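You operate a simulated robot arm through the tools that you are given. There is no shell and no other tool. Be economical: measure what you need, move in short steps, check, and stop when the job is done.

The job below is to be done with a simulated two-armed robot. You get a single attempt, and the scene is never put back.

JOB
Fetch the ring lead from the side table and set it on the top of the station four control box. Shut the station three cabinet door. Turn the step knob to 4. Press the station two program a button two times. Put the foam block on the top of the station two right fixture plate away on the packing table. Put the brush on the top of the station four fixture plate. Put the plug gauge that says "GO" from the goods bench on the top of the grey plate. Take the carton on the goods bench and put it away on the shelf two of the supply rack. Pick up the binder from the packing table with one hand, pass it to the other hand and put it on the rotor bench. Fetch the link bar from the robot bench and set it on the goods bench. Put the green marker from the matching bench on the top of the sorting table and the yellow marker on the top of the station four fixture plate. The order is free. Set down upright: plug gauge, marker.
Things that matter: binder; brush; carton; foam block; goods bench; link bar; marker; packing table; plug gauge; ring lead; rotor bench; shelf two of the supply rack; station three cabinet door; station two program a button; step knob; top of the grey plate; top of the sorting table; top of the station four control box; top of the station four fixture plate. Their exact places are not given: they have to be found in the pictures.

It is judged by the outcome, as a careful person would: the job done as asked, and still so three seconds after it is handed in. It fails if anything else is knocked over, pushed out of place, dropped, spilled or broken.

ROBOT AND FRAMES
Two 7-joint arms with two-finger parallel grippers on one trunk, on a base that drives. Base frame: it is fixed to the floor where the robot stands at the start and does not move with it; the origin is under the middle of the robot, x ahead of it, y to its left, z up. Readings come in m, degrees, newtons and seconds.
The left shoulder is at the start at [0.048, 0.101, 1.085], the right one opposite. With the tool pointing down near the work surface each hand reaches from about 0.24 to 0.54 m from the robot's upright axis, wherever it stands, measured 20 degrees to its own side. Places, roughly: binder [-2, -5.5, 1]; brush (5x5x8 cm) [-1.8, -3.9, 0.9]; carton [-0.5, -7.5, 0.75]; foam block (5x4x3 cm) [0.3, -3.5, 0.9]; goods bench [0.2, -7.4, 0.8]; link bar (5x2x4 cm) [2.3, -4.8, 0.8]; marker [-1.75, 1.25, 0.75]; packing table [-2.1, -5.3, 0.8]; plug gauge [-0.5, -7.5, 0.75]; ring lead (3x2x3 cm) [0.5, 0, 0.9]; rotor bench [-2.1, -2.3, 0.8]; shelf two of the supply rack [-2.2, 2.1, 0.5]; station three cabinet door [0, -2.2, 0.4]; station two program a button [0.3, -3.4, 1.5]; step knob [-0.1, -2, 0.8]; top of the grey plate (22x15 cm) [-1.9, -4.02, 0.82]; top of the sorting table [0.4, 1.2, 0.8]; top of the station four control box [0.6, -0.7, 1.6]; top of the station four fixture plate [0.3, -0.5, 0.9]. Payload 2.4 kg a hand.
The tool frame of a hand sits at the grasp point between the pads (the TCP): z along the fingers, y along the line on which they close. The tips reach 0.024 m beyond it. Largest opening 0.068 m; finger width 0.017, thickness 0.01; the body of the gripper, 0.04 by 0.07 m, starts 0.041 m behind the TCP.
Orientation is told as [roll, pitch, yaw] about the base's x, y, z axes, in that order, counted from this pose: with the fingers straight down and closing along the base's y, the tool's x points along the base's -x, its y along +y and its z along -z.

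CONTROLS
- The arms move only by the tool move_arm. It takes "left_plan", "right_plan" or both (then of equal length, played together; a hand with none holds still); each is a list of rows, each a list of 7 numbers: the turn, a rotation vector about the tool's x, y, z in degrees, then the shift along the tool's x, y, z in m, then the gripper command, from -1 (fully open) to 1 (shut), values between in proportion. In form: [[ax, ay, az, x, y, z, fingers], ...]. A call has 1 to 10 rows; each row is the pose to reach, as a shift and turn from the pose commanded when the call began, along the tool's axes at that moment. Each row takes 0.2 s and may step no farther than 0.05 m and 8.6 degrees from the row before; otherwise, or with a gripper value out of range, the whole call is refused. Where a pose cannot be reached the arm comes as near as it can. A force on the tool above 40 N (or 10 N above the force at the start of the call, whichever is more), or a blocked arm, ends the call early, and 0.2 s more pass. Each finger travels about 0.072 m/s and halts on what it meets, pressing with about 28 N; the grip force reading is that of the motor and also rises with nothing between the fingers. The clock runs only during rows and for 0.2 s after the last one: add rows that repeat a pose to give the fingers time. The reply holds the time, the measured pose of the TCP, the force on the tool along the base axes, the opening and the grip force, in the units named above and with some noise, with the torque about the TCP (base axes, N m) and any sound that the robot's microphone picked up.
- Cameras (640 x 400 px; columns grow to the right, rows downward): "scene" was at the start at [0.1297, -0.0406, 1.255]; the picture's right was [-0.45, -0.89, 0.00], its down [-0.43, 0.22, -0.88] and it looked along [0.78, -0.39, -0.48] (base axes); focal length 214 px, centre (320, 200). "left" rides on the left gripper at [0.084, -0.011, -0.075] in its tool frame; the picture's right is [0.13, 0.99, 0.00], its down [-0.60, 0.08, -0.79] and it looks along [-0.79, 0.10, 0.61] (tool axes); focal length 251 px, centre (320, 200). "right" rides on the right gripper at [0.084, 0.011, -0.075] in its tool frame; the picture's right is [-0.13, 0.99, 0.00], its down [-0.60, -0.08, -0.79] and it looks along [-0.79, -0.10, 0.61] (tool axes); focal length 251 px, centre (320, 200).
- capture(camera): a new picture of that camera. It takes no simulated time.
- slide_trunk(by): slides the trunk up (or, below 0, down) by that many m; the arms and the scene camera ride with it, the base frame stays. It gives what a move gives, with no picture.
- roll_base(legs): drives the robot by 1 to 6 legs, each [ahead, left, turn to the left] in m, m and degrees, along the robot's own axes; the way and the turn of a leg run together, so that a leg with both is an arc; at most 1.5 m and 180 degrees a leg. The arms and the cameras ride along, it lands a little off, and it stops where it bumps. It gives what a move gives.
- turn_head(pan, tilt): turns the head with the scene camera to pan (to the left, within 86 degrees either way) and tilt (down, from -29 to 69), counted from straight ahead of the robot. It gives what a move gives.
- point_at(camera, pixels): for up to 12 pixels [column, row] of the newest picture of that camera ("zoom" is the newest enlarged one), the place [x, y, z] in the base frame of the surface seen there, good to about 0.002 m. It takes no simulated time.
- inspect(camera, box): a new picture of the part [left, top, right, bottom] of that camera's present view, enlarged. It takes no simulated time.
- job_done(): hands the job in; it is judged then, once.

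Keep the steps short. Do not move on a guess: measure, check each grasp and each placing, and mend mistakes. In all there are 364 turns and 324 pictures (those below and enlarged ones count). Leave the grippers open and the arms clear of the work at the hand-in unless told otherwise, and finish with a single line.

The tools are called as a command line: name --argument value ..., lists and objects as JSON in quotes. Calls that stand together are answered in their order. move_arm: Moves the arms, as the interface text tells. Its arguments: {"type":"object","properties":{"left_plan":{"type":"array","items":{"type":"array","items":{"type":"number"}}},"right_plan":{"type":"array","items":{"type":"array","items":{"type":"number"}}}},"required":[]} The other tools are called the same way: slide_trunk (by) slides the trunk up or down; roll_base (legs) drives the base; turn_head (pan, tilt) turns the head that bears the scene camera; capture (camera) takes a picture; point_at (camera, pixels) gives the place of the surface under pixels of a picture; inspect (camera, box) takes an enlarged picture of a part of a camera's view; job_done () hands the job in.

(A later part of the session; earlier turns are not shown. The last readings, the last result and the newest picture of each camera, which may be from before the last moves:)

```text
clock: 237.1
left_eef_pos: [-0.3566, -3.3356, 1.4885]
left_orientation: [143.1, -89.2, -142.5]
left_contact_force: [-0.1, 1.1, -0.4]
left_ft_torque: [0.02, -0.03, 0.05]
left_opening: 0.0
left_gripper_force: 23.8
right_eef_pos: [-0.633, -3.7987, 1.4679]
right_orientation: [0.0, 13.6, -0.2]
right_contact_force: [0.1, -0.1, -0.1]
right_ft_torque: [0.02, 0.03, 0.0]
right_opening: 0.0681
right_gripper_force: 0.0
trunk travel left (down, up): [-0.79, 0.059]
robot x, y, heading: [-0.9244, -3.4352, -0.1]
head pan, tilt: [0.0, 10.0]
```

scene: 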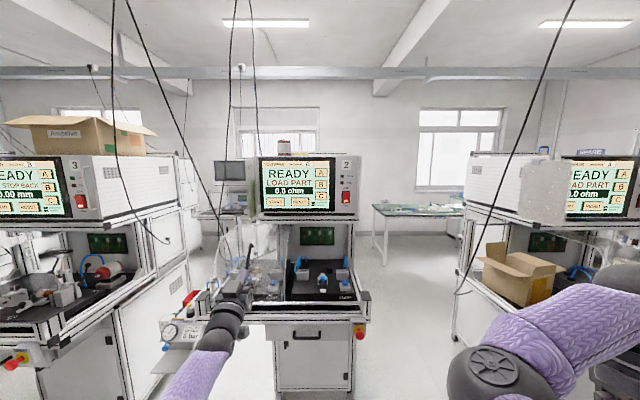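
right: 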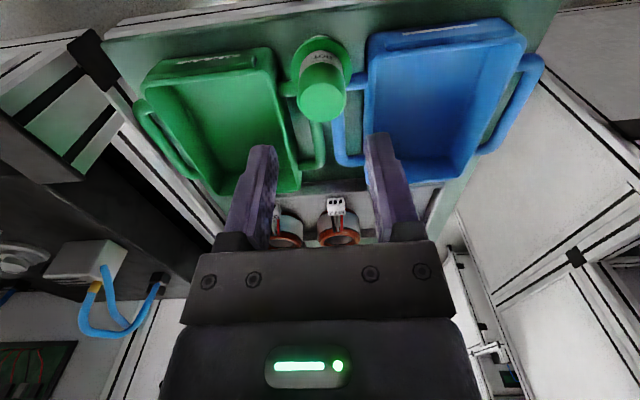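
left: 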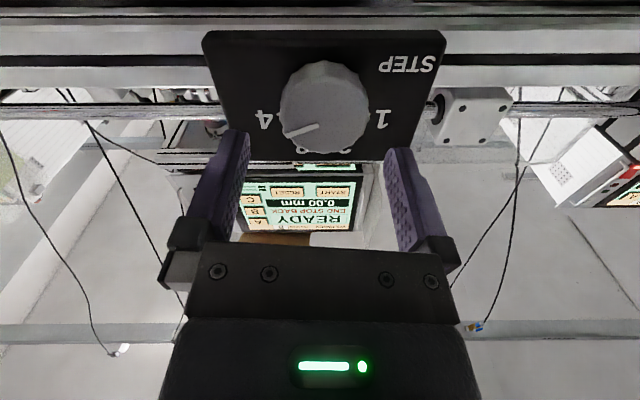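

roll_base --legs '[[0, -0.11, 0.2], [0.56, 0, 0]]'

capture --camera "scene"

capture --camera "left"

```text
clock: 241.1
left_eef_pos: [0.2056, -3.4337, 1.4879]
left_orientation: [143.9, -89.2, -142.4]
left_contact_force: [0.0, -0.4, -0.2]
left_ft_torque: [0.0, -0.01, 0.01]
left_opening: 0.0001
left_gripper_force: 23.7
right_eef_pos: [-0.0645, -3.8986, 1.4674]
right_orientation: [0.1, 13.7, 0.4]
right_contact_force: [0.7, 0.3, -0.3]
right_ft_torque: [0.01, 0.01, 0.02]
right_opening: 0.068
right_gripper_force: 0.0
trunk travel left (down, up): [-0.79, 0.059]
robot x, y, heading: [-0.3608, -3.54, 0.6]
head pan, tilt: [0.0, 10.0]
```

```text
233 pictures are left
```

scene: 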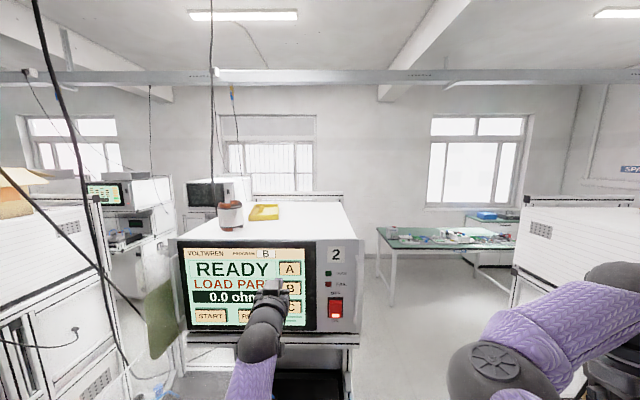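

```text
232 pictures are left
```

left: 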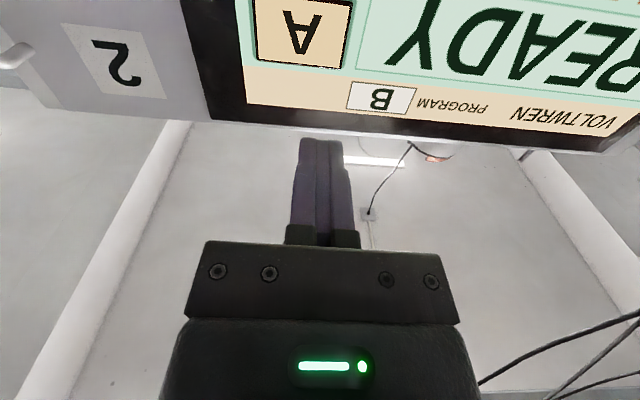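

point_at --camera "left" --pixels '[[302, 30], [262, 30], [345, 30], [302, 58], [302, 5], [300, 90]]'

```text
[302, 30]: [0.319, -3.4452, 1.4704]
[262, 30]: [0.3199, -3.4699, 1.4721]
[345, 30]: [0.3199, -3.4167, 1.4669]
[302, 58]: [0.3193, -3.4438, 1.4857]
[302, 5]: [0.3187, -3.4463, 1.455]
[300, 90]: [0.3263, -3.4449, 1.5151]
```

Align with A and approach to ~5 mm.

move_arm --left_plan '[[0, 0, 0, 0.01, -0.006, 0.02, 1], [0, 0, 0, 0.02, -0.011, 0.04, 1], [0, 0, 0, 0.02, -0.011, 0.06, 1], [0, 0, 0, 0.02, -0.011, 0.08, 1], [0, 0, 0, 0.02, -0.011, 0.084, 1]]'

capture --camera "left"

```text
clock: 242.3
left_eef_pos: [0.2655, -3.4432, 1.4685]
left_orientation: [146.3, -89.0, -144.8]
left_contact_force: [-1.3, -0.7, 0.3]
left_ft_torque: [0.02, -0.02, 0.02]
left_opening: 0.0
left_gripper_force: 23.7
left hand out of reach, approached as far as the arm can: row 4, 5
right_eef_pos: [-0.0648, -3.8986, 1.4685]
right_orientation: [0.1, 13.7, 0.5]
right_contact_force: [0.1, -0.4, 0.1]
right_ft_torque: [-0.01, -0.05, 0.0]
right_opening: 0.0679
right_gripper_force: 0.0
trunk travel left (down, up): [-0.79, 0.059]
robot x, y, heading: [-0.3621, -3.5409, 0.7]
head pan, tilt: [0.0, 10.0]
```

```text
231 pictures are left
```

left: 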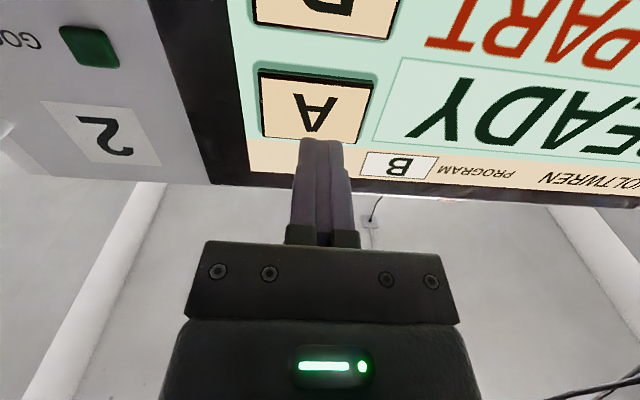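

move_arm --left_plan '[[0, 0, 0, 0, 0, -0.04, 1], [0, 0, 0, 0, 0, -0.08, 1], [0, 0, 0, 0, 0, -0.1, 1]]'

roll_base --legs '[[0.08, 0, -0.5]]'

```text
clock: 243.1
left_eef_pos: [0.164, -3.446, 1.4674]
left_orientation: [141.8, -89.4, -140.5]
left_contact_force: [-0.3, 0.0, 0.5]
left_ft_torque: [-0.01, 0.0, 0.01]
left_opening: 0.0
left_gripper_force: 23.4
right_eef_pos: [-0.0649, -3.8992, 1.4681]
right_orientation: [0.1, 13.6, 0.5]
right_contact_force: [0.7, 0.0, 0.0]
right_ft_torque: [0.03, 0.01, 0.01]
right_opening: 0.0682
right_gripper_force: 0.1
trunk travel left (down, up): [-0.79, 0.059]
robot x, y, heading: [-0.3623, -3.5416, 0.7]
head pan, tilt: [0.0, 10.0]
```

```text
clock: 244.2
left_eef_pos: [0.2465, -3.4504, 1.467]
left_orientation: [142.2, -89.2, -141.3]
left_contact_force: [0.2, 0.4, -0.9]
left_ft_torque: [0.04, 0.0, -0.01]
left_opening: 0.0002
left_gripper_force: 23.9
right_eef_pos: [0.0133, -3.9021, 1.4676]
right_orientation: [0.1, 13.8, -0.1]
right_contact_force: [0.4, 0.0, -0.1]
right_ft_torque: [0.01, 0.03, 0.01]
right_opening: 0.0682
right_gripper_force: 0.0
trunk travel left (down, up): [-0.79, 0.059]
robot x, y, heading: [-0.2821, -3.5409, -0.2]
head pan, tilt: [0.0, 10.0]
```

Press 1.

move_arm --left_plan '[[0, 0, 0, 0, 0.006, 0.02, 1], [0, 0, 0, 0, 0.006, 0.04, 1], [0, 0, 0, 0, 0.006, 0.045, 1], [0, 0, 0, 0, 0.006, 0.049, 1], [0, 0, 0, 0, 0.006, 0.052, 1], [0, 0, 0, 0, 0.006, 0.055, 1], [0, 0, 0, 0, 0.006, 0.055, 1]]'

capture --camera "left"

```text
clock: 245.8
left_eef_pos: [0.2977, -3.4436, 1.4696]
left_orientation: [144.4, -89.1, -143.4]
left_contact_force: [-7.4, 0.3, -3.7]
left_ft_torque: [0.03, 0.16, -0.01]
left_opening: 0.0002
left_gripper_force: 23.4
right_eef_pos: [0.0104, -3.9013, 1.4687]
right_orientation: [0.2, 13.7, 0.0]
right_contact_force: [0.1, 0.2, 0.6]
right_ft_torque: [0.01, 0.07, 0.01]
right_opening: 0.0682
right_gripper_force: 0.1
trunk travel left (down, up): [-0.79, 0.059]
robot x, y, heading: [-0.2833, -3.5382, 0.2]
head pan, tilt: [0.0, 10.0]
heard: click
```

```text
230 pictures are left
```

left: 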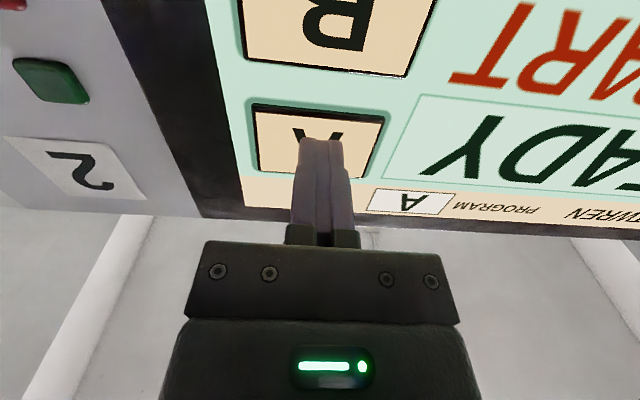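

A click was heard and the display now shows program A. Release, then press a second time.

move_arm --left_plan '[[0, 0, 0, 0, 0, -0.01, 1], [0, 0, 0, 0, 0, -0.025, 1], [0, 0, 0, 0, 0, -0.025, 1], [0, 0, 0, 0, 0, -0.025, 1]]'

move_arm --left_plan '[[0, 0, 0, 0, 0, 0.015, 1], [0, 0, 0, 0, 0, 0.019, 1], [0, 0, 0, 0, 0, 0.022, 1], [0, 0, 0, 0, 0, 0.0255, 1], [0, 0, 0, 0, 0, 0.0255, 1]]'

```text
clock: 246.8
left_eef_pos: [0.2763, -3.4436, 1.4685]
left_orientation: [145.3, -89.1, -144.4]
left_contact_force: [0.3, 0.1, 0.3]
left_ft_torque: [0.0, 0.0, 0.01]
left_opening: 0.0001
left_gripper_force: 24.2
right_eef_pos: [0.0119, -3.9014, 1.4685]
right_orientation: [0.0, 13.6, -0.1]
right_contact_force: [0.1, 0.2, 0.2]
right_ft_torque: [-0.01, -0.02, 0.01]
right_opening: 0.0682
right_gripper_force: 0.3
trunk travel left (down, up): [-0.79, 0.059]
robot x, y, heading: [-0.2801, -3.5409, 0.1]
head pan, tilt: [0.0, 10.0]
```

```text
clock: 248.0
left_eef_pos: [0.2995, -3.4452, 1.4682]
left_orientation: [144.4, -89.2, -143.6]
left_contact_force: [-12.6, -1.8, -5.4]
left_ft_torque: [-0.02, 0.15, -0.05]
left_opening: 0.0
left_gripper_force: 23.4
right_eef_pos: [0.0096, -3.9012, 1.4683]
right_orientation: [0.2, 13.4, -0.1]
right_contact_force: [-0.4, -0.2, 0.1]
right_ft_torque: [-0.01, 0.02, -0.01]
right_opening: 0.0681
right_gripper_force: 0.1
trunk travel left (down, up): [-0.79, 0.059]
robot x, y, heading: [-0.2812, -3.5397, 0.2]
head pan, tilt: [0.0, 10.0]
heard: click
```

Second click. Retract, back off, then turn the left hand down again.

move_arm --left_plan '[[0, 0, 0, 0, 0, -0.01, 1], [0, 0, 0, 0, 0, -0.04, 1], [0, 0, 0, 0, 0, -0.08, 1]]'

roll_base --legs '[[-0.5, 0, 0]]'

slide_trunk --by -0.33

move_arm --left_plan '[[0, 8.5, 0, 0.0, 0.01, -0.01, -1], [0, 17, 0, -0.01, 0.02, -0.02, -1], [0, 25.5, 0, -0.01, 0.03, -0.03, -1], [0, 34, 0, -0.01, 0.03, -0.05, -1], [0, 42.5, 0, -0.01, 0.04, -0.07, -1], [0, 51, 0, -0.01, 0.04, -0.09, -1], [0, 59.5, 0, -0.01, 0.04, -0.1, -1], [0, 68, 0, -0.01, 0.04, -0.11, -1], [0, 76.5, 0, -0.01, 0.04, -0.11, -1], [0, 85, 0, -0.01, 0.04, -0.11, -1]]'

turn_head --pan 0 --tilt 30

capture --camera "scene"

```text
clock: 248.8
left_eef_pos: [0.2199, -3.445, 1.4674]
left_orientation: [143.3, -89.2, -142.4]
left_contact_force: [0.0, 0.1, 0.2]
left_ft_torque: [0.01, 0.07, 0.04]
left_opening: 0.0
left_gripper_force: 23.5
right_eef_pos: [0.012, -3.9007, 1.4674]
right_orientation: [0.1, 13.6, 0.0]
right_contact_force: [-0.5, -0.3, -0.2]
right_ft_torque: [0.02, 0.01, -0.01]
right_opening: 0.0677
right_gripper_force: 0.1
trunk travel left (down, up): [-0.79, 0.059]
robot x, y, heading: [-0.2826, -3.5381, 0.1]
head pan, tilt: [0.0, 10.0]
```

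```text
clock: 251.7
left_eef_pos: [-0.2729, -3.4444, 1.4662]
left_orientation: [144.9, -89.1, -143.9]
left_contact_force: [-0.5, -0.1, 0.5]
left_ft_torque: [0.0, 0.03, 0.03]
left_opening: 0.0003
left_gripper_force: 23.2
right_eef_pos: [-0.4801, -3.9026, 1.468]
right_orientation: [0.2, 13.5, 0.3]
right_contact_force: [-0.2, 0.2, 0.6]
right_ft_torque: [-0.01, 0.01, 0.02]
right_opening: 0.068
right_gripper_force: 0.1
trunk travel left (down, up): [-0.79, 0.059]
robot x, y, heading: [-0.7743, -3.5418, 0.1]
head pan, tilt: [0.0, 10.0]
```

```text
clock: 255.0
left_eef_pos: [-0.2733, -3.4446, 1.1374]
left_orientation: [144.8, -89.0, -143.7]
left_contact_force: [-0.1, 0.2, -0.4]
left_ft_torque: [0.0, 0.0, 0.01]
left_opening: 0.0
left_gripper_force: 23.5
right_eef_pos: [-0.4792, -3.9017, 1.1387]
right_orientation: [0.1, 13.6, 0.2]
right_contact_force: [0.8, 0.3, 0.1]
right_ft_torque: [-0.02, -0.02, -0.01]
right_opening: 0.0679
right_gripper_force: 0.2
trunk travel left (down, up): [-0.46, 0.389]
robot x, y, heading: [-0.7737, -3.5402, 0.3]
head pan, tilt: [0.0, 10.0]
```

```text
clock: 256.4
left_eef_pos: [-0.3617, -3.4031, 1.1458]
left_orientation: [0.2, -40.1, 1.8]
left_contact_force: [14.4, 2.2, -1.0]
left_ft_torque: [0.03, -0.18, 0.25]
left_opening: 0.068
left_gripper_force: 0.0
left hand out of reach, approached as far as the arm can: row 7
right_eef_pos: [-0.4783, -3.9027, 1.1379]
right_orientation: [0.1, 13.7, 0.2]
right_contact_force: [-1.0, 0.5, -0.3]
right_ft_torque: [-0.03, -0.04, 0.0]
right_opening: 0.068
right_gripper_force: 0.0
trunk travel left (down, up): [-0.46, 0.389]
robot x, y, heading: [-0.7776, -3.5406, 0.2]
head pan, tilt: [0.0, 10.0]
stopped in row 7 (left hand): the force on the tool passed its limit at 110 N (the readings are from after the stop); the commanded pose is now the measured one
```

```text
clock: 257.3
left_eef_pos: [-0.3608, -3.4042, 1.1473]
left_orientation: [0.2, -40.1, 1.7]
left_contact_force: [23.3, 4.1, -0.4]
left_ft_torque: [-0.01, -0.1, 0.33]
left_opening: 0.0679
left_gripper_force: 0.1
right_eef_pos: [-0.4798, -3.9015, 1.1395]
right_orientation: [0.0, 13.8, 0.1]
right_contact_force: [0.4, -0.1, 0.4]
right_ft_torque: [0.0, -0.02, 0.0]
right_opening: 0.0681
right_gripper_force: 0.1
trunk travel left (down, up): [-0.46, 0.389]
robot x, y, heading: [-0.7734, -3.5436, 0.3]
head pan, tilt: [0.0, 30.0]
```

```text
229 pictures are left
```

scene: 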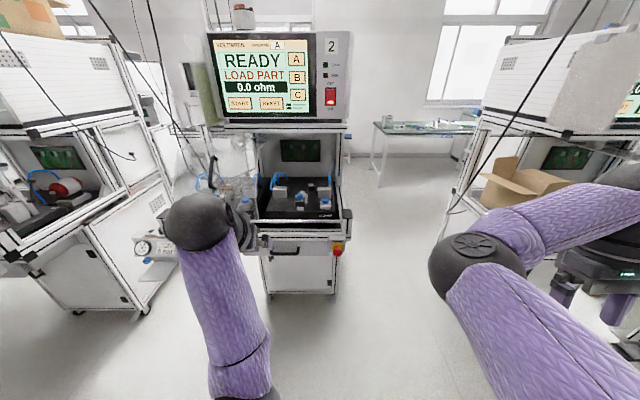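

The camera touched its own forearm again; move the hand forward and down while finishing the turn.

move_arm --left_plan '[[0, 0, 0, -0.01, 0, 0.02, -1], [0, 0, 0, -0.01, 0, 0.05, -1], [0, 3, 0, 0.01, 0, 0.09, -1], [0, 10, 0, 0.03, 0.01, 0.12, -1], [0, 18, 0, 0.05, 0.02, 0.15, -1], [0, 26, 0, 0.06, 0.03, 0.165, -1], [0, 34, 0, 0.07, 0.04, 0.175, -1], [0, 40, 0, 0.08, 0.04, 0.185, -1], [0, 40, 0, 0.08, 0.04, 0.185, -1]]'

```text
clock: 259.3
left_eef_pos: [-0.3039, -3.3611, 0.9527]
left_orientation: [0.2, -0.1, 1.8]
left_contact_force: [-0.2, 0.3, -0.3]
left_ft_torque: [-0.01, -0.01, 0.04]
left_opening: 0.0682
left_gripper_force: 0.1
right_eef_pos: [-0.4804, -3.9022, 1.1378]
right_orientation: [0.1, 13.7, 0.2]
right_contact_force: [0.3, 0.0, 0.9]
right_ft_torque: [0.01, -0.01, -0.05]
right_opening: 0.0681
right_gripper_force: 0.0
trunk travel left (down, up): [-0.46, 0.389]
robot x, y, heading: [-0.7765, -3.538, 0.4]
head pan, tilt: [0.0, 30.0]
```

move_arm --right_plan '[[0, -5, 0, 0, 0, 0, -1], [0, -10, 0, 0, 0, 0, -1], [0, -13.7, 0, 0, 0, 0, -1], [0, -13.7, 0, 0, 0, 0, -1]]'

inspect --camera "scene" --box '[220, 130, 370, 250]'

```text
clock: 260.3
left_eef_pos: [-0.3043, -3.3618, 0.9517]
left_orientation: [0.2, 0.0, 1.8]
left_contact_force: [0.1, 0.5, 0.8]
left_ft_torque: [0.0, 0.02, 0.02]
left_opening: 0.0679
left_gripper_force: 0.1
right_eef_pos: [-0.48, -3.9014, 1.1384]
right_orientation: [0.2, -0.1, 0.1]
right_contact_force: [-0.4, -0.3, 0.0]
right_ft_torque: [-0.01, 0.01, 0.0]
right_opening: 0.068
right_gripper_force: 0.0
trunk travel left (down, up): [-0.46, 0.389]
robot x, y, heading: [-0.7758, -3.5434, 0.1]
head pan, tilt: [0.0, 30.0]
```

```text
3.33 times, centred on (295, 190) of scene
```

zoom: 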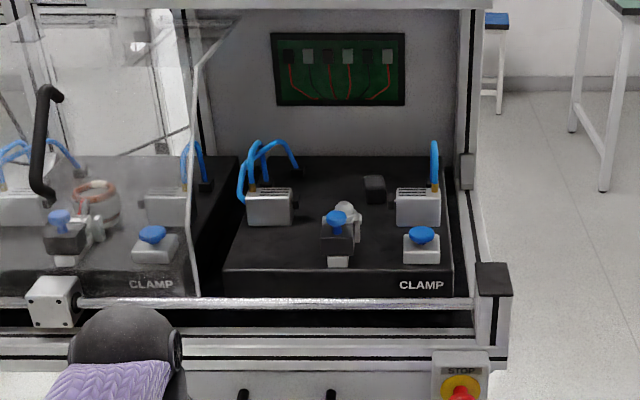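

point_at --camera "zoom" --pixels '[[375, 180], [366, 195], [384, 195], [376, 200], [367, 178], [384, 177], [330, 190], [300, 260], [440, 150], [345, 210], [418, 195], [375, 240]]'

inspect --camera "scene" --box '[280, 165, 360, 215]'

```text
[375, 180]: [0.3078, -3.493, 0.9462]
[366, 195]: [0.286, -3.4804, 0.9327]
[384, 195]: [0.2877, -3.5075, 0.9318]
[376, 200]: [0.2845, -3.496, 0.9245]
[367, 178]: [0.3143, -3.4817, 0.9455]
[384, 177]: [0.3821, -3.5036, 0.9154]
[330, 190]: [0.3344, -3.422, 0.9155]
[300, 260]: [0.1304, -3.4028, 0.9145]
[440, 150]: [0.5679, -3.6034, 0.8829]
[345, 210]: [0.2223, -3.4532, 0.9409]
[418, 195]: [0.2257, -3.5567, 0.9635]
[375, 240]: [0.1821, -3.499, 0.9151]
```

```text
8.00 times, centred on (320, 190) of scene
```

zoom: 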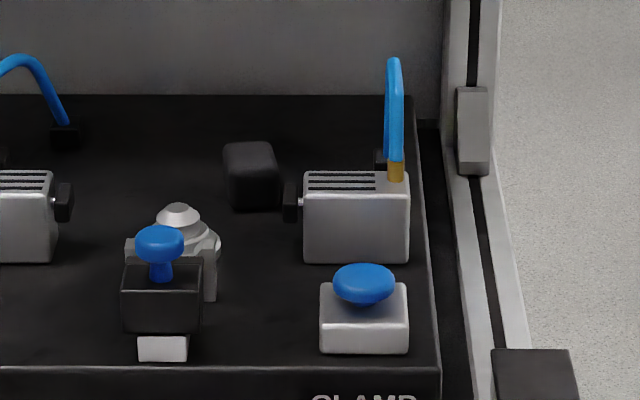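

point_at --camera "scene" --pixels '[[285, 120], [285, 127], [285, 131], [285, 136], [345, 140], [255, 140], [285, 145], [215, 130]]'

```text
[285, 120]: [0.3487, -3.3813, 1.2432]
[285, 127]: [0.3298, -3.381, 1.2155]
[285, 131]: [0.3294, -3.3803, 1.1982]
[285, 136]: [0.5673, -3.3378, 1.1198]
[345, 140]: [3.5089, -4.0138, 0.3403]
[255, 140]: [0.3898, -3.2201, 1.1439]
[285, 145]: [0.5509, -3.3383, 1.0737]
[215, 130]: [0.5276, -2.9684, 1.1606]
```

point_at --camera "scene" --pixels '[[337, 250], [330, 247], [343, 243], [290, 240], [290, 230], [345, 215], [350, 235]]'

```text
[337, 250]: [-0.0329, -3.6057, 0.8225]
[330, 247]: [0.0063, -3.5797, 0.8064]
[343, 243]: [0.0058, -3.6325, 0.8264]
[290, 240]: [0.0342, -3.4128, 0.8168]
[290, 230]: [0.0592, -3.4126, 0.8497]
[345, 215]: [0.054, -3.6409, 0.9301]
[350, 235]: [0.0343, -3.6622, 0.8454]
```

point_at --camera "scene" --pixels '[[490, 195], [520, 210], [510, 160], [480, 130], [470, 200], [465, 260], [490, 120]]'

```text
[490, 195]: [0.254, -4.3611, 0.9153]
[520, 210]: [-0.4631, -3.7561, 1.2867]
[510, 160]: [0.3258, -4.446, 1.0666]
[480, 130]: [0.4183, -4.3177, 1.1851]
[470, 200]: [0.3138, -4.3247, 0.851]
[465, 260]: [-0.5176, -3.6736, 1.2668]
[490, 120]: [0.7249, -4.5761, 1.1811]
```

Foam block centre about (0.31, -3.494), top 0.946, under a beam (x≥0.33, z 1.195). I tip the left hand 22° forward, pull it in, and raise the trunk before driving in.

move_arm --left_plan '[[0, -5.5, 0, 0.01, -0.01, 0, -1], [0, -11, 0, 0.02, -0.02, 0, -1], [0, -16.5, 0, 0.03, -0.03, 0, -1], [0, -22, 0, 0.04, -0.04, 0, -1], [0, -22, 0, 0.04, -0.05, 0, -1]]'

slide_trunk --by 0.12

roll_base --legs '[[0, -0.07, 0], [0.52, 0, 0]]'

turn_head --pan 5 --tilt 40

capture --camera "scene"

capture --camera "left"

```text
clock: 261.5
left_eef_pos: [-0.3426, -3.4124, 0.9543]
left_orientation: [0.2, -22.0, 1.8]
left_contact_force: [0.5, -0.2, -0.6]
left_ft_torque: [0.02, -0.01, 0.01]
left_opening: 0.0684
left_gripper_force: 0.0
right_eef_pos: [-0.479, -3.9023, 1.1389]
right_orientation: [0.2, 0.0, 0.2]
right_contact_force: [0.1, 0.8, -0.3]
right_ft_torque: [-0.05, 0.0, 0.01]
right_opening: 0.068
right_gripper_force: 0.2
trunk travel left (down, up): [-0.46, 0.389]
robot x, y, heading: [-0.772, -3.5425, 0.4]
head pan, tilt: [0.0, 30.0]
```

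```text
clock: 263.0
left_eef_pos: [-0.344, -3.4121, 1.0744]
left_orientation: [0.2, -21.9, 1.7]
left_contact_force: [-0.4, 0.4, -0.4]
left_ft_torque: [-0.02, -0.01, 0.01]
left_opening: 0.0681
left_gripper_force: 0.1
right_eef_pos: [-0.4793, -3.9014, 1.2572]
right_orientation: [0.2, 0.0, 0.1]
right_contact_force: [0.2, -0.5, 0.4]
right_ft_torque: [-0.03, 0.03, -0.02]
right_opening: 0.0679
right_gripper_force: 0.0
trunk travel left (down, up): [-0.58, 0.269]
robot x, y, heading: [-0.7765, -3.5439, 0.2]
head pan, tilt: [0.0, 30.0]
```

```text
clock: 266.7
left_eef_pos: [0.1899, -3.4732, 1.0742]
left_orientation: [0.1, -21.8, 2.1]
left_contact_force: [1.0, 0.4, 0.0]
left_ft_torque: [0.0, 0.03, 0.01]
left_opening: 0.068
left_gripper_force: 0.1
right_eef_pos: [0.0575, -3.9654, 1.2577]
right_orientation: [0.1, 0.1, 0.5]
right_contact_force: [-0.2, 0.4, 0.0]
right_ft_torque: [-0.01, 0.01, 0.01]
right_opening: 0.068
right_gripper_force: 0.2
trunk travel left (down, up): [-0.58, 0.269]
robot x, y, heading: [-0.2399, -3.6072, 0.6]
head pan, tilt: [0.0, 30.0]
```

```text
clock: 267.4
left_eef_pos: [0.191, -3.4745, 1.0737]
left_orientation: [0.2, -22.0, 2.1]
left_contact_force: [-0.3, -0.6, -0.9]
left_ft_torque: [0.0, 0.05, 0.01]
left_opening: 0.0681
left_gripper_force: 0.1
right_eef_pos: [0.0562, -3.9648, 1.2587]
right_orientation: [0.1, 0.0, 0.5]
right_contact_force: [-0.4, -0.5, 0.6]
right_ft_torque: [0.02, 0.01, -0.02]
right_opening: 0.0682
right_gripper_force: 0.0
trunk travel left (down, up): [-0.58, 0.269]
robot x, y, heading: [-0.2373, -3.6058, 0.5]
head pan, tilt: [5.0, 40.0]
```

```text
226 pictures are left
```

scene: 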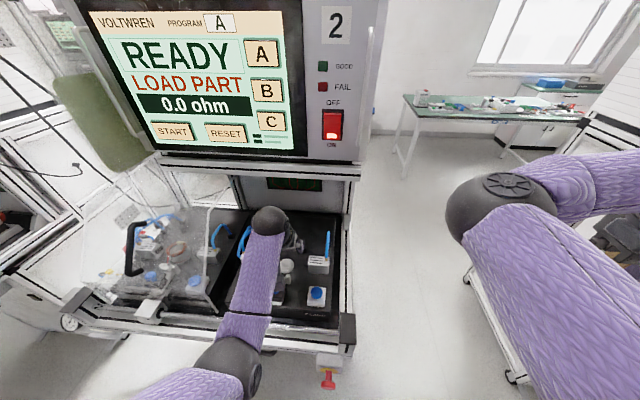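

```text
225 pictures are left
```

left: 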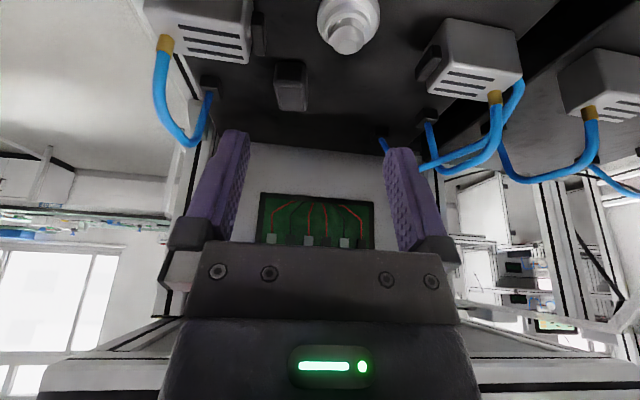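

Measure the foam block (at px 290,85) and its neighbours in the left view.

point_at --camera "left" --pixels '[[276, 63], [306, 63], [278, 78], [306, 80], [280, 105], [305, 108], [291, 92], [258, 45], [345, 40], [430, 65], [262, 15]]'

inspect --camera "left" --box '[230, 20, 350, 120]'

```text
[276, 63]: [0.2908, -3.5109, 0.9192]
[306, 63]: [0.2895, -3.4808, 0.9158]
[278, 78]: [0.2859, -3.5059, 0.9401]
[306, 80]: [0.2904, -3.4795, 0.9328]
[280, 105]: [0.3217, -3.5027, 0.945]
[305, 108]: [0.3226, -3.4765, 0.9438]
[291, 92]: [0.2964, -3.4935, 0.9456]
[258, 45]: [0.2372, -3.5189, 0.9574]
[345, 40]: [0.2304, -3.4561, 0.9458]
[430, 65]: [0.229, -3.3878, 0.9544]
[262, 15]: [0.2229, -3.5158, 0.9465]
```

```text
4.00 times, centred on (290, 70) of left
```

zoom: 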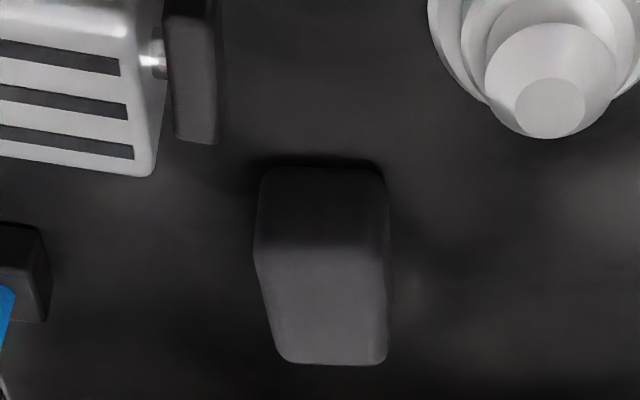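

Drive 5 cm further and bring the hand above the block with a 15° tilt.

roll_base --legs '[[0.05, 0, -0.5]]'

move_arm --left_plan '[[0, 2, 0, -0.01, -0.005, 0.02, -1], [0, 4, 0, -0.02, -0.01, 0.04, -1], [0, 6, 0, -0.03, -0.018, 0.07, -1], [0, 7, 0, -0.03, -0.018, 0.095, -1], [0, 7, 0, -0.03, -0.018, 0.095, -1]]'

capture --camera "left"

```text
clock: 268.3
left_eef_pos: [0.2427, -3.4781, 1.0738]
left_orientation: [0.1, -21.9, 1.6]
left_contact_force: [0.8, -0.6, -0.4]
left_ft_torque: [0.0, -0.02, -0.01]
left_opening: 0.0682
left_gripper_force: 0.0
right_eef_pos: [0.1055, -3.968, 1.2582]
right_orientation: [0.1, 0.1, 0.0]
right_contact_force: [-0.2, 0.4, -0.1]
right_ft_torque: [-0.01, 0.03, 0.0]
right_opening: 0.0679
right_gripper_force: 0.0
trunk travel left (down, up): [-0.58, 0.269]
robot x, y, heading: [-0.1919, -3.6033, 0.2]
head pan, tilt: [5.0, 40.0]
```

```text
clock: 269.5
left_eef_pos: [0.2894, -3.4928, 1.0054]
left_orientation: [0.2, -15.0, 1.8]
left_contact_force: [-0.2, 0.8, 0.0]
left_ft_torque: [-0.01, -0.01, 0.0]
left_opening: 0.0681
left_gripper_force: 0.1
left hand out of reach, approached as far as the arm can: row 4, 5
right_eef_pos: [0.1043, -3.9677, 1.2579]
right_orientation: [0.1, 0.0, 0.0]
right_contact_force: [0.1, 0.2, 0.9]
right_ft_torque: [-0.01, -0.01, 0.0]
right_opening: 0.0679
right_gripper_force: 0.1
trunk travel left (down, up): [-0.58, 0.269]
robot x, y, heading: [-0.1928, -3.6042, 0.1]
head pan, tilt: [5.0, 40.0]
```

```text
223 pictures are left
```

left: 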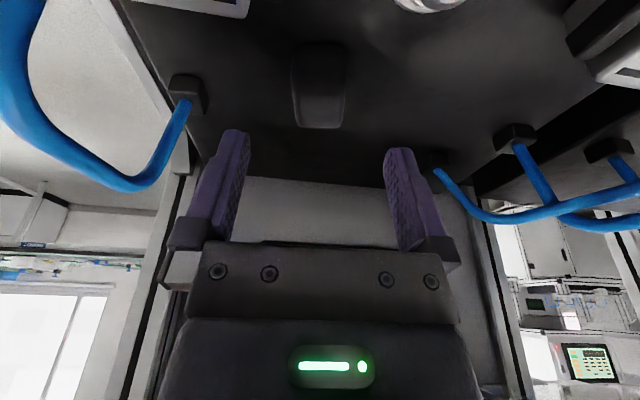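

slide_trunk --by -0.03

move_arm --left_plan '[[0, 0, 0, -0.008, 0, 0.005, -1], [0, 0, 0, -0.012, 0, 0.02, -1], [0, 0, 0, -0.014, 0, 0.032, -1], [0, 0, 0, -0.014, 0, 0.032, -1]]'

capture --camera "left"

```text
clock: 270.2
left_eef_pos: [0.2897, -3.4894, 0.9747]
left_orientation: [0.2, -15.0, 1.8]
left_contact_force: [0.5, 0.1, 0.0]
left_ft_torque: [-0.01, 0.0, 0.01]
left_opening: 0.0681
left_gripper_force: 0.0
right_eef_pos: [0.1032, -3.9675, 1.2284]
right_orientation: [0.1, -0.1, 0.1]
right_contact_force: [-1.1, -0.1, 0.4]
right_ft_torque: [0.0, 0.01, 0.0]
right_opening: 0.0678
right_gripper_force: 0.0
trunk travel left (down, up): [-0.55, 0.299]
robot x, y, heading: [-0.1886, -3.6062, 0.1]
head pan, tilt: [5.0, 40.0]
```

```text
clock: 271.2
left_eef_pos: [0.2841, -3.4874, 0.9638]
left_orientation: [0.2, -14.9, 1.6]
left_contact_force: [0.6, 0.1, 0.1]
left_ft_torque: [0.0, -0.04, -0.02]
left_opening: 0.0681
left_gripper_force: 0.0
left hand out of reach, approached as far as the arm can: row 1, 2, 3, 4
right_eef_pos: [0.103, -3.968, 1.229]
right_orientation: [0.0, 0.0, 0.0]
right_contact_force: [-0.4, -0.1, 0.3]
right_ft_torque: [0.02, 0.0, 0.02]
right_opening: 0.068
right_gripper_force: 0.1
trunk travel left (down, up): [-0.55, 0.299]
robot x, y, heading: [-0.1916, -3.6099, 0.3]
head pan, tilt: [5.0, 40.0]
```

```text
222 pictures are left
```

left: 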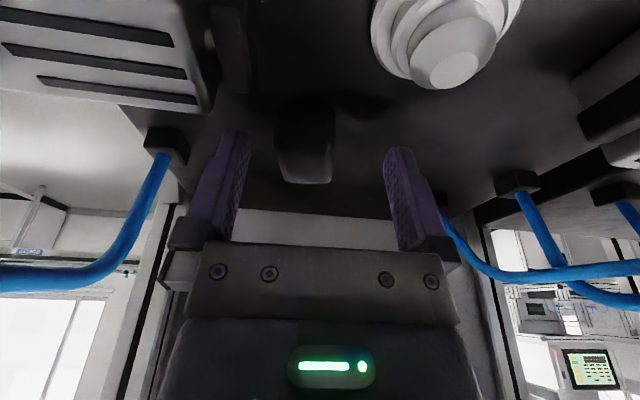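

Reach is limited with the shoulder this high. I lift the hand 9 cm relative to the shoulder and lower the trunk by the same, twice.

move_arm --left_plan '[[0, 0, 0, 0.02, 0, -0.03, -1], [0, 0, 0, 0.03, 0, -0.07, -1], [0, 0, 0, 0.04, 0, -0.11, -1], [0, 0, 0, 0.04, 0, -0.12, -1]]'

slide_trunk --by -0.1

move_arm --left_plan '[[0, 0, 0, 0, 0, -0.03, -1], [0, 0, 0, 0, 0, -0.06, -1], [0, 0, 0, 0, 0, -0.06, -1]]'

slide_trunk --by -0.06

capture --camera "left"

```text
clock: 272.2
left_eef_pos: [0.2129, -3.4895, 1.0706]
left_orientation: [0.2, -15.0, 1.6]
left_contact_force: [0.2, -0.3, 0.1]
left_ft_torque: [-0.02, -0.03, 0.02]
left_opening: 0.0681
left_gripper_force: 0.1
right_eef_pos: [0.1033, -3.9682, 1.2282]
right_orientation: [0.1, 0.0, 0.0]
right_contact_force: [0.5, 0.5, 0.3]
right_ft_torque: [0.01, -0.02, 0.01]
right_opening: 0.0682
right_gripper_force: 0.1
trunk travel left (down, up): [-0.55, 0.299]
robot x, y, heading: [-0.1874, -3.603, 0.3]
head pan, tilt: [5.0, 40.0]
```

```text
clock: 273.3
left_eef_pos: [0.2119, -3.4909, 0.986]
left_orientation: [0.0, -15.3, 1.6]
left_contact_force: [-9.1, 0.8, 9.3]
left_ft_torque: [-0.34, 0.11, -0.33]
left_opening: 0.0668
left_gripper_force: 0.1
right_eef_pos: [0.1011, -3.9664, 1.1411]
right_orientation: [0.1, -0.1, 0.1]
right_contact_force: [-0.7, 0.2, 0.2]
right_ft_torque: [0.01, -0.01, 0.01]
right_opening: 0.0679
right_gripper_force: 0.0
trunk travel left (down, up): [-0.463, 0.386]
robot x, y, heading: [-0.1908, -3.6083, 0.3]
head pan, tilt: [5.0, 40.0]
stopped: the force on the tool passed its limit at 55 N (the readings are from after the stop); the commanded pose is now the measured one
```

```text
clock: 273.9
left_eef_pos: [0.2043, -3.4918, 1.0366]
left_orientation: [-0.3, -16.2, 2.2]
left_contact_force: [12.3, 9.5, -7.4]
left_ft_torque: [-0.24, -0.35, -0.77]
left_opening: 0.0682
left_gripper_force: 0.0
left hand out of reach, approached as far as the arm can: row 2
right_eef_pos: [0.1035, -3.9652, 1.1402]
right_orientation: [0.1, 0.1, 0.0]
right_contact_force: [0.3, 0.6, -0.6]
right_ft_torque: [-0.02, 0.02, -0.01]
right_opening: 0.0681
right_gripper_force: 0.1
trunk travel left (down, up): [-0.463, 0.386]
robot x, y, heading: [-0.1889, -3.6042, -0.1]
head pan, tilt: [5.0, 40.0]
stopped in row 2 (left hand): the force on the tool passed its limit at 73 N (the readings are from after the stop); the commanded pose is now the measured one
```

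```text
clock: 274.3
left_eef_pos: [0.2062, -3.4909, 1.0293]
left_orientation: [-0.1, -16.4, 2.1]
left_contact_force: [10.7, -0.6, -6.0]
left_ft_torque: [0.18, -0.14, 0.32]
left_opening: 0.0679
left_gripper_force: 0.0
right_eef_pos: [0.1035, -3.9662, 1.1335]
right_orientation: [0.2, 0.0, 0.1]
right_contact_force: [0.5, -0.1, 0.7]
right_ft_torque: [0.01, 0.01, 0.02]
right_opening: 0.0681
right_gripper_force: 0.0
trunk travel left (down, up): [-0.456, 0.393]
robot x, y, heading: [-0.1892, -3.602, 0.1]
head pan, tilt: [5.0, 40.0]
stopped: the force on the tool passed its limit at 48 N (the readings are from after the stop); the commanded pose is now the measured one
```

```text
221 pictures are left
```

left: 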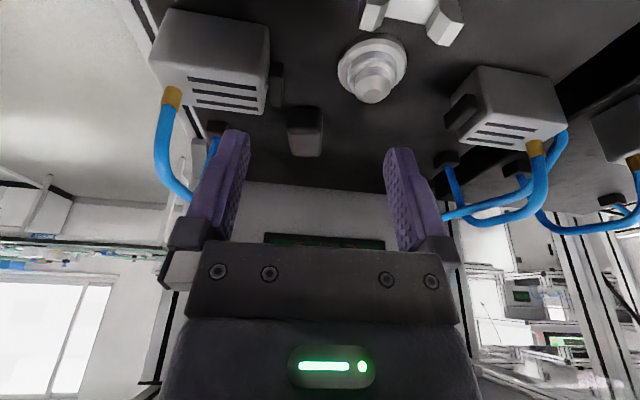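

The hand touched a fixture block lightly and then itself. I ease forward/up, raise the trunk, and will do the final descent with the trunk instead.

move_arm --left_plan '[[0, 0, 0, -0.015, 0, 0.004, -1], [0, 0, 0, -0.03, 0, 0.008, -1]]'

slide_trunk --by 0.1

capture --camera "left"

```text
clock: 274.9
left_eef_pos: [0.2369, -3.4911, 1.0294]
left_orientation: [-0.2, -16.4, 2.1]
left_contact_force: [-0.7, -0.2, 0.5]
left_ft_torque: [0.01, -0.03, -0.01]
left_opening: 0.068
left_gripper_force: 0.1
right_eef_pos: [0.1041, -3.9673, 1.1331]
right_orientation: [0.1, 0.2, 0.1]
right_contact_force: [-0.3, -0.3, 0.3]
right_ft_torque: [-0.01, 0.04, -0.02]
right_opening: 0.0681
right_gripper_force: 0.1
trunk travel left (down, up): [-0.456, 0.393]
robot x, y, heading: [-0.1928, -3.6046, 0.2]
head pan, tilt: [5.0, 40.0]
```

```text
clock: 276.2
left_eef_pos: [0.235, -3.4911, 1.1304]
left_orientation: [-0.1, -16.3, 2.1]
left_contact_force: [-0.7, 0.0, -0.1]
left_ft_torque: [0.01, -0.02, -0.01]
left_opening: 0.0678
left_gripper_force: 0.1
right_eef_pos: [0.1035, -3.9671, 1.2337]
right_orientation: [0.1, 0.1, -0.1]
right_contact_force: [-0.3, 0.4, 0.4]
right_ft_torque: [-0.02, 0.02, -0.03]
right_opening: 0.0681
right_gripper_force: 0.1
trunk travel left (down, up): [-0.556, 0.293]
robot x, y, heading: [-0.1894, -3.6041, -0.3]
head pan, tilt: [5.0, 40.0]
```

```text
220 pictures are left
```

left: 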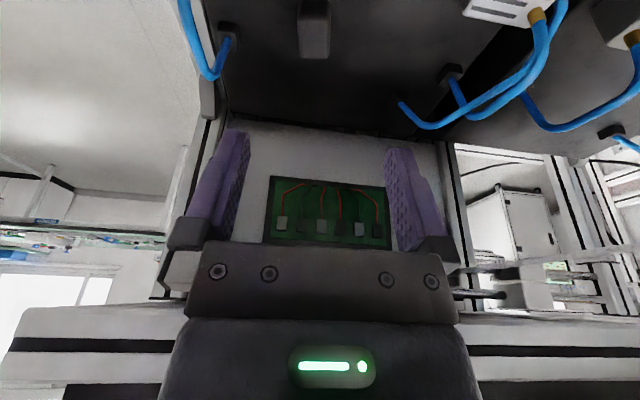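

move_arm --left_plan '[[0, 0, 0, -0.01, 0, 0.025, -1], [0, 0, 0, -0.02, 0, 0.05, -1], [0, 0, 0, -0.032, -0.001, 0.075, -1], [0, 0, 0, -0.044, -0.001, 0.096, -1], [0, 0, 0, -0.044, -0.001, 0.096, -1]]'

```text
clock: 277.4
left_eef_pos: [0.3045, -3.4885, 1.0494]
left_orientation: [-0.1, -16.4, 2.2]
left_contact_force: [0.1, -0.4, 0.3]
left_ft_torque: [0.01, 0.0, 0.02]
left_opening: 0.068
left_gripper_force: 0.0
right_eef_pos: [0.1045, -3.9675, 1.2335]
right_orientation: [0.1, 0.2, 0.0]
right_contact_force: [0.1, -0.3, -0.9]
right_ft_torque: [0.02, 0.0, 0.03]
right_opening: 0.068
right_gripper_force: 0.1
trunk travel left (down, up): [-0.556, 0.293]
robot x, y, heading: [-0.1902, -3.6048, 0.1]
head pan, tilt: [5.0, 40.0]
```

Reached. Check the alignment over the block, then lower with the trunk.

slide_trunk --by -0.06

capture --camera "left"

point_at --camera "left" --pixels '[[305, 150], [335, 150], [320, 130]]'

```text
clock: 278.4
left_eef_pos: [0.3048, -3.4889, 0.9917]
left_orientation: [-0.2, -16.5, 2.2]
left_contact_force: [0.1, -0.5, 0.7]
left_ft_torque: [0.0, -0.02, -0.02]
left_opening: 0.0678
left_gripper_force: 0.0
right_eef_pos: [0.1035, -3.9668, 1.1742]
right_orientation: [0.1, 0.1, 0.1]
right_contact_force: [0.5, 0.0, -0.7]
right_ft_torque: [0.0, 0.01, -0.02]
right_opening: 0.0682
right_gripper_force: 0.0
trunk travel left (down, up): [-0.496, 0.353]
robot x, y, heading: [-0.1955, -3.6055, 0.3]
head pan, tilt: [5.0, 40.0]
```

```text
219 pictures are left
```

left: 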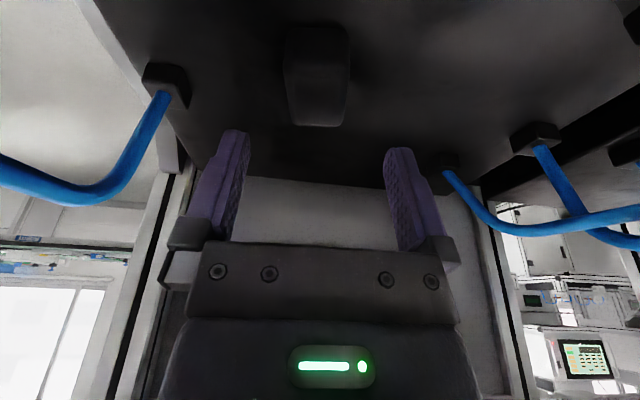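

```text
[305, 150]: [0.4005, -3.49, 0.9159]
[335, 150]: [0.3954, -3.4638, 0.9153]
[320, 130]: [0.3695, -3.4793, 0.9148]
```

slide_trunk --by -0.048

capture --camera "left"

```text
clock: 279.3
left_eef_pos: [0.3047, -3.4883, 0.9428]
left_orientation: [0.0, -16.4, 2.1]
left_contact_force: [-0.4, 0.2, 0.1]
left_ft_torque: [0.02, 0.02, 0.01]
left_opening: 0.068
left_gripper_force: 0.0
right_eef_pos: [0.1039, -3.9663, 1.1254]
right_orientation: [0.1, 0.1, 0.1]
right_contact_force: [-0.2, -0.6, 0.1]
right_ft_torque: [0.02, 0.03, 0.03]
right_opening: 0.0679
right_gripper_force: 0.1
trunk travel left (down, up): [-0.448, 0.401]
robot x, y, heading: [-0.1966, -3.6033, 0.2]
head pan, tilt: [5.0, 40.0]
```

```text
218 pictures are left
```

left: 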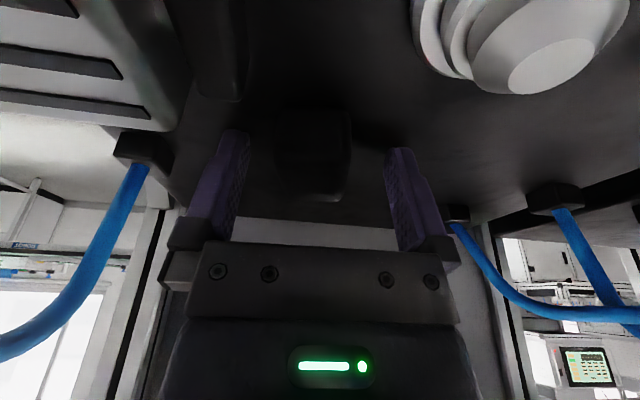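

Block is between the fingers. Close, then lift with the trunk.

move_arm --left_plan '[[0, 0, 0, 0, 0, 0, 1], [0, 0, 0, 0, 0, 0, 1], [0, 0, 0, 0, 0, 0, 1], [0, 0, 0, 0, 0, 0, 1]]'

slide_trunk --by 0.12

capture --camera "left"

```text
clock: 280.3
left_eef_pos: [0.3045, -3.4888, 0.9415]
left_orientation: [-0.1, -16.3, 2.2]
left_contact_force: [0.1, 1.2, 0.5]
left_ft_torque: [-0.01, -0.02, 0.0]
left_opening: 0.0312
left_gripper_force: 27.3
right_eef_pos: [0.1041, -3.9677, 1.1258]
right_orientation: [0.2, 0.0, 0.0]
right_contact_force: [-1.0, -0.1, 0.7]
right_ft_torque: [0.0, 0.02, 0.01]
right_opening: 0.0678
right_gripper_force: 0.0
trunk travel left (down, up): [-0.448, 0.401]
robot x, y, heading: [-0.1922, -3.6023, 0.1]
head pan, tilt: [5.0, 40.0]
```

```text
clock: 281.8
left_eef_pos: [0.3066, -3.4895, 1.0621]
left_orientation: [-0.1, -16.3, 2.1]
left_contact_force: [0.7, -0.5, -0.4]
left_ft_torque: [-0.01, 0.03, -0.01]
left_opening: 0.0308
left_gripper_force: 27.7
right_eef_pos: [0.1029, -3.9675, 1.2449]
right_orientation: [0.0, 0.1, 0.0]
right_contact_force: [0.0, 0.3, -1.1]
right_ft_torque: [0.02, -0.01, 0.02]
right_opening: 0.0682
right_gripper_force: 0.1
trunk travel left (down, up): [-0.568, 0.281]
robot x, y, heading: [-0.1895, -3.6089, 0.1]
head pan, tilt: [5.0, 40.0]
```

```text
217 pictures are left
```

left: 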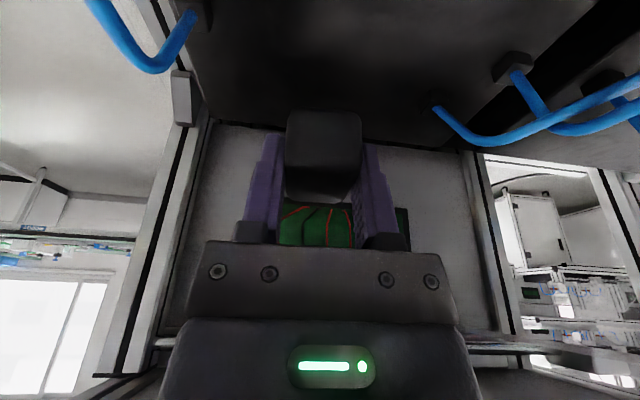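

Foam held. Back out and check the fixture afterwards.

roll_base --legs '[[-0.75, 0, 0]]'

turn_head --pan 0 --tilt 30

inspect --camera "scene" --box '[240, 130, 400, 260]'

```text
clock: 285.9
left_eef_pos: [-0.4538, -3.4897, 1.0625]
left_orientation: [0.0, -16.5, 2.2]
left_contact_force: [0.2, -0.1, -0.4]
left_ft_torque: [0.0, -0.02, -0.01]
left_opening: 0.0309
left_gripper_force: 27.6
right_eef_pos: [-0.6537, -3.9692, 1.2448]
right_orientation: [0.0, 0.1, 0.2]
right_contact_force: [-0.1, -0.1, -0.3]
right_ft_torque: [-0.04, 0.02, 0.01]
right_opening: 0.0681
right_gripper_force: 0.1
trunk travel left (down, up): [-0.568, 0.281]
robot x, y, heading: [-0.9484, -3.6099, 0.4]
head pan, tilt: [5.0, 40.0]
```

```text
clock: 286.6
left_eef_pos: [-0.4542, -3.49, 1.0617]
left_orientation: [-0.1, -16.3, 2.3]
left_contact_force: [0.5, -0.3, 0.1]
left_ft_torque: [0.03, -0.03, -0.02]
left_opening: 0.0308
left_gripper_force: 28.1
right_eef_pos: [-0.6531, -3.9685, 1.2462]
right_orientation: [0.1, 0.1, 0.1]
right_contact_force: [0.8, -0.2, 0.1]
right_ft_torque: [-0.01, 0.03, 0.02]
right_opening: 0.0682
right_gripper_force: 0.1
trunk travel left (down, up): [-0.568, 0.281]
robot x, y, heading: [-0.951, -3.6087, 0.3]
head pan, tilt: [0.0, 30.0]
```

```text
3.08 times, centred on (320, 195) of scene
```

zoom: 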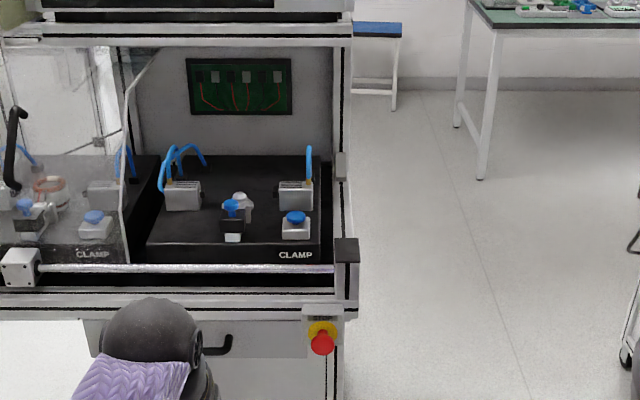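

Fixture intact. Turn around and look at the bench row and the packing table.

roll_base --legs '[[0, 0, 179.7]]'

turn_head --pan 0 --tilt 20

capture --camera "scene"

turn_head --pan 50 --tilt 20

capture --camera "scene"

```text
clock: 294.2
left_eef_pos: [-1.4532, -3.6918, 1.0627]
left_orientation: [-0.1, -16.2, 178.4]
left_contact_force: [-0.7, -0.2, 0.6]
left_ft_torque: [0.01, 0.0, 0.0]
left_opening: 0.0307
left_gripper_force: 28.1
right_eef_pos: [-1.2214, -3.2288, 1.2453]
right_orientation: [0.0, 0.2, 176.4]
right_contact_force: [0.0, -0.5, 0.4]
right_ft_torque: [0.03, 0.01, 0.03]
right_opening: 0.068
right_gripper_force: 0.0
trunk travel left (down, up): [-0.568, 0.281]
robot x, y, heading: [-0.9505, -3.6093, 176.3]
head pan, tilt: [0.0, 30.0]
```

```text
clock: 294.9
left_eef_pos: [-1.4525, -3.6926, 1.0622]
left_orientation: [-0.1, -16.3, 178.4]
left_contact_force: [0.3, -0.2, -0.4]
left_ft_torque: [0.01, -0.01, 0.0]
left_opening: 0.0306
left_gripper_force: 28.2
right_eef_pos: [-1.219, -3.2295, 1.246]
right_orientation: [0.1, 0.2, 176.4]
right_contact_force: [-0.8, -0.7, 0.0]
right_ft_torque: [-0.01, 0.0, 0.02]
right_opening: 0.0681
right_gripper_force: 0.1
trunk travel left (down, up): [-0.568, 0.281]
robot x, y, heading: [-0.9516, -3.607, 176.3]
head pan, tilt: [0.0, 20.0]
```

```text
215 pictures are left
```

scene: 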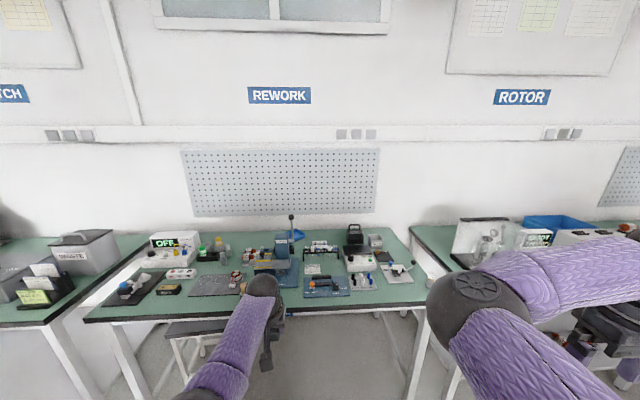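

```text
clock: 296.1
left_eef_pos: [-1.4533, -3.692, 1.0635]
left_orientation: [-0.1, -16.3, 178.4]
left_contact_force: [0.6, 0.6, -0.8]
left_ft_torque: [0.02, -0.02, -0.02]
left_opening: 0.0306
left_gripper_force: 27.5
right_eef_pos: [-1.2202, -3.2286, 1.2448]
right_orientation: [0.2, 0.1, 176.4]
right_contact_force: [0.3, -0.1, 1.1]
right_ft_torque: [-0.02, -0.05, 0.01]
right_opening: 0.0679
right_gripper_force: 0.1
trunk travel left (down, up): [-0.568, 0.281]
robot x, y, heading: [-0.9474, -3.6054, 176.5]
head pan, tilt: [50.0, 20.0]
```

```text
214 pictures are left
```

scene: 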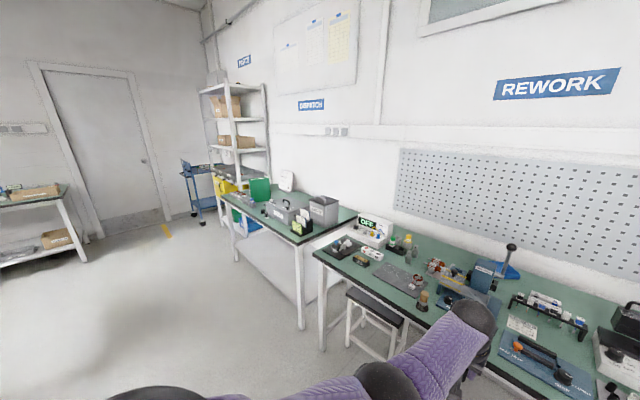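

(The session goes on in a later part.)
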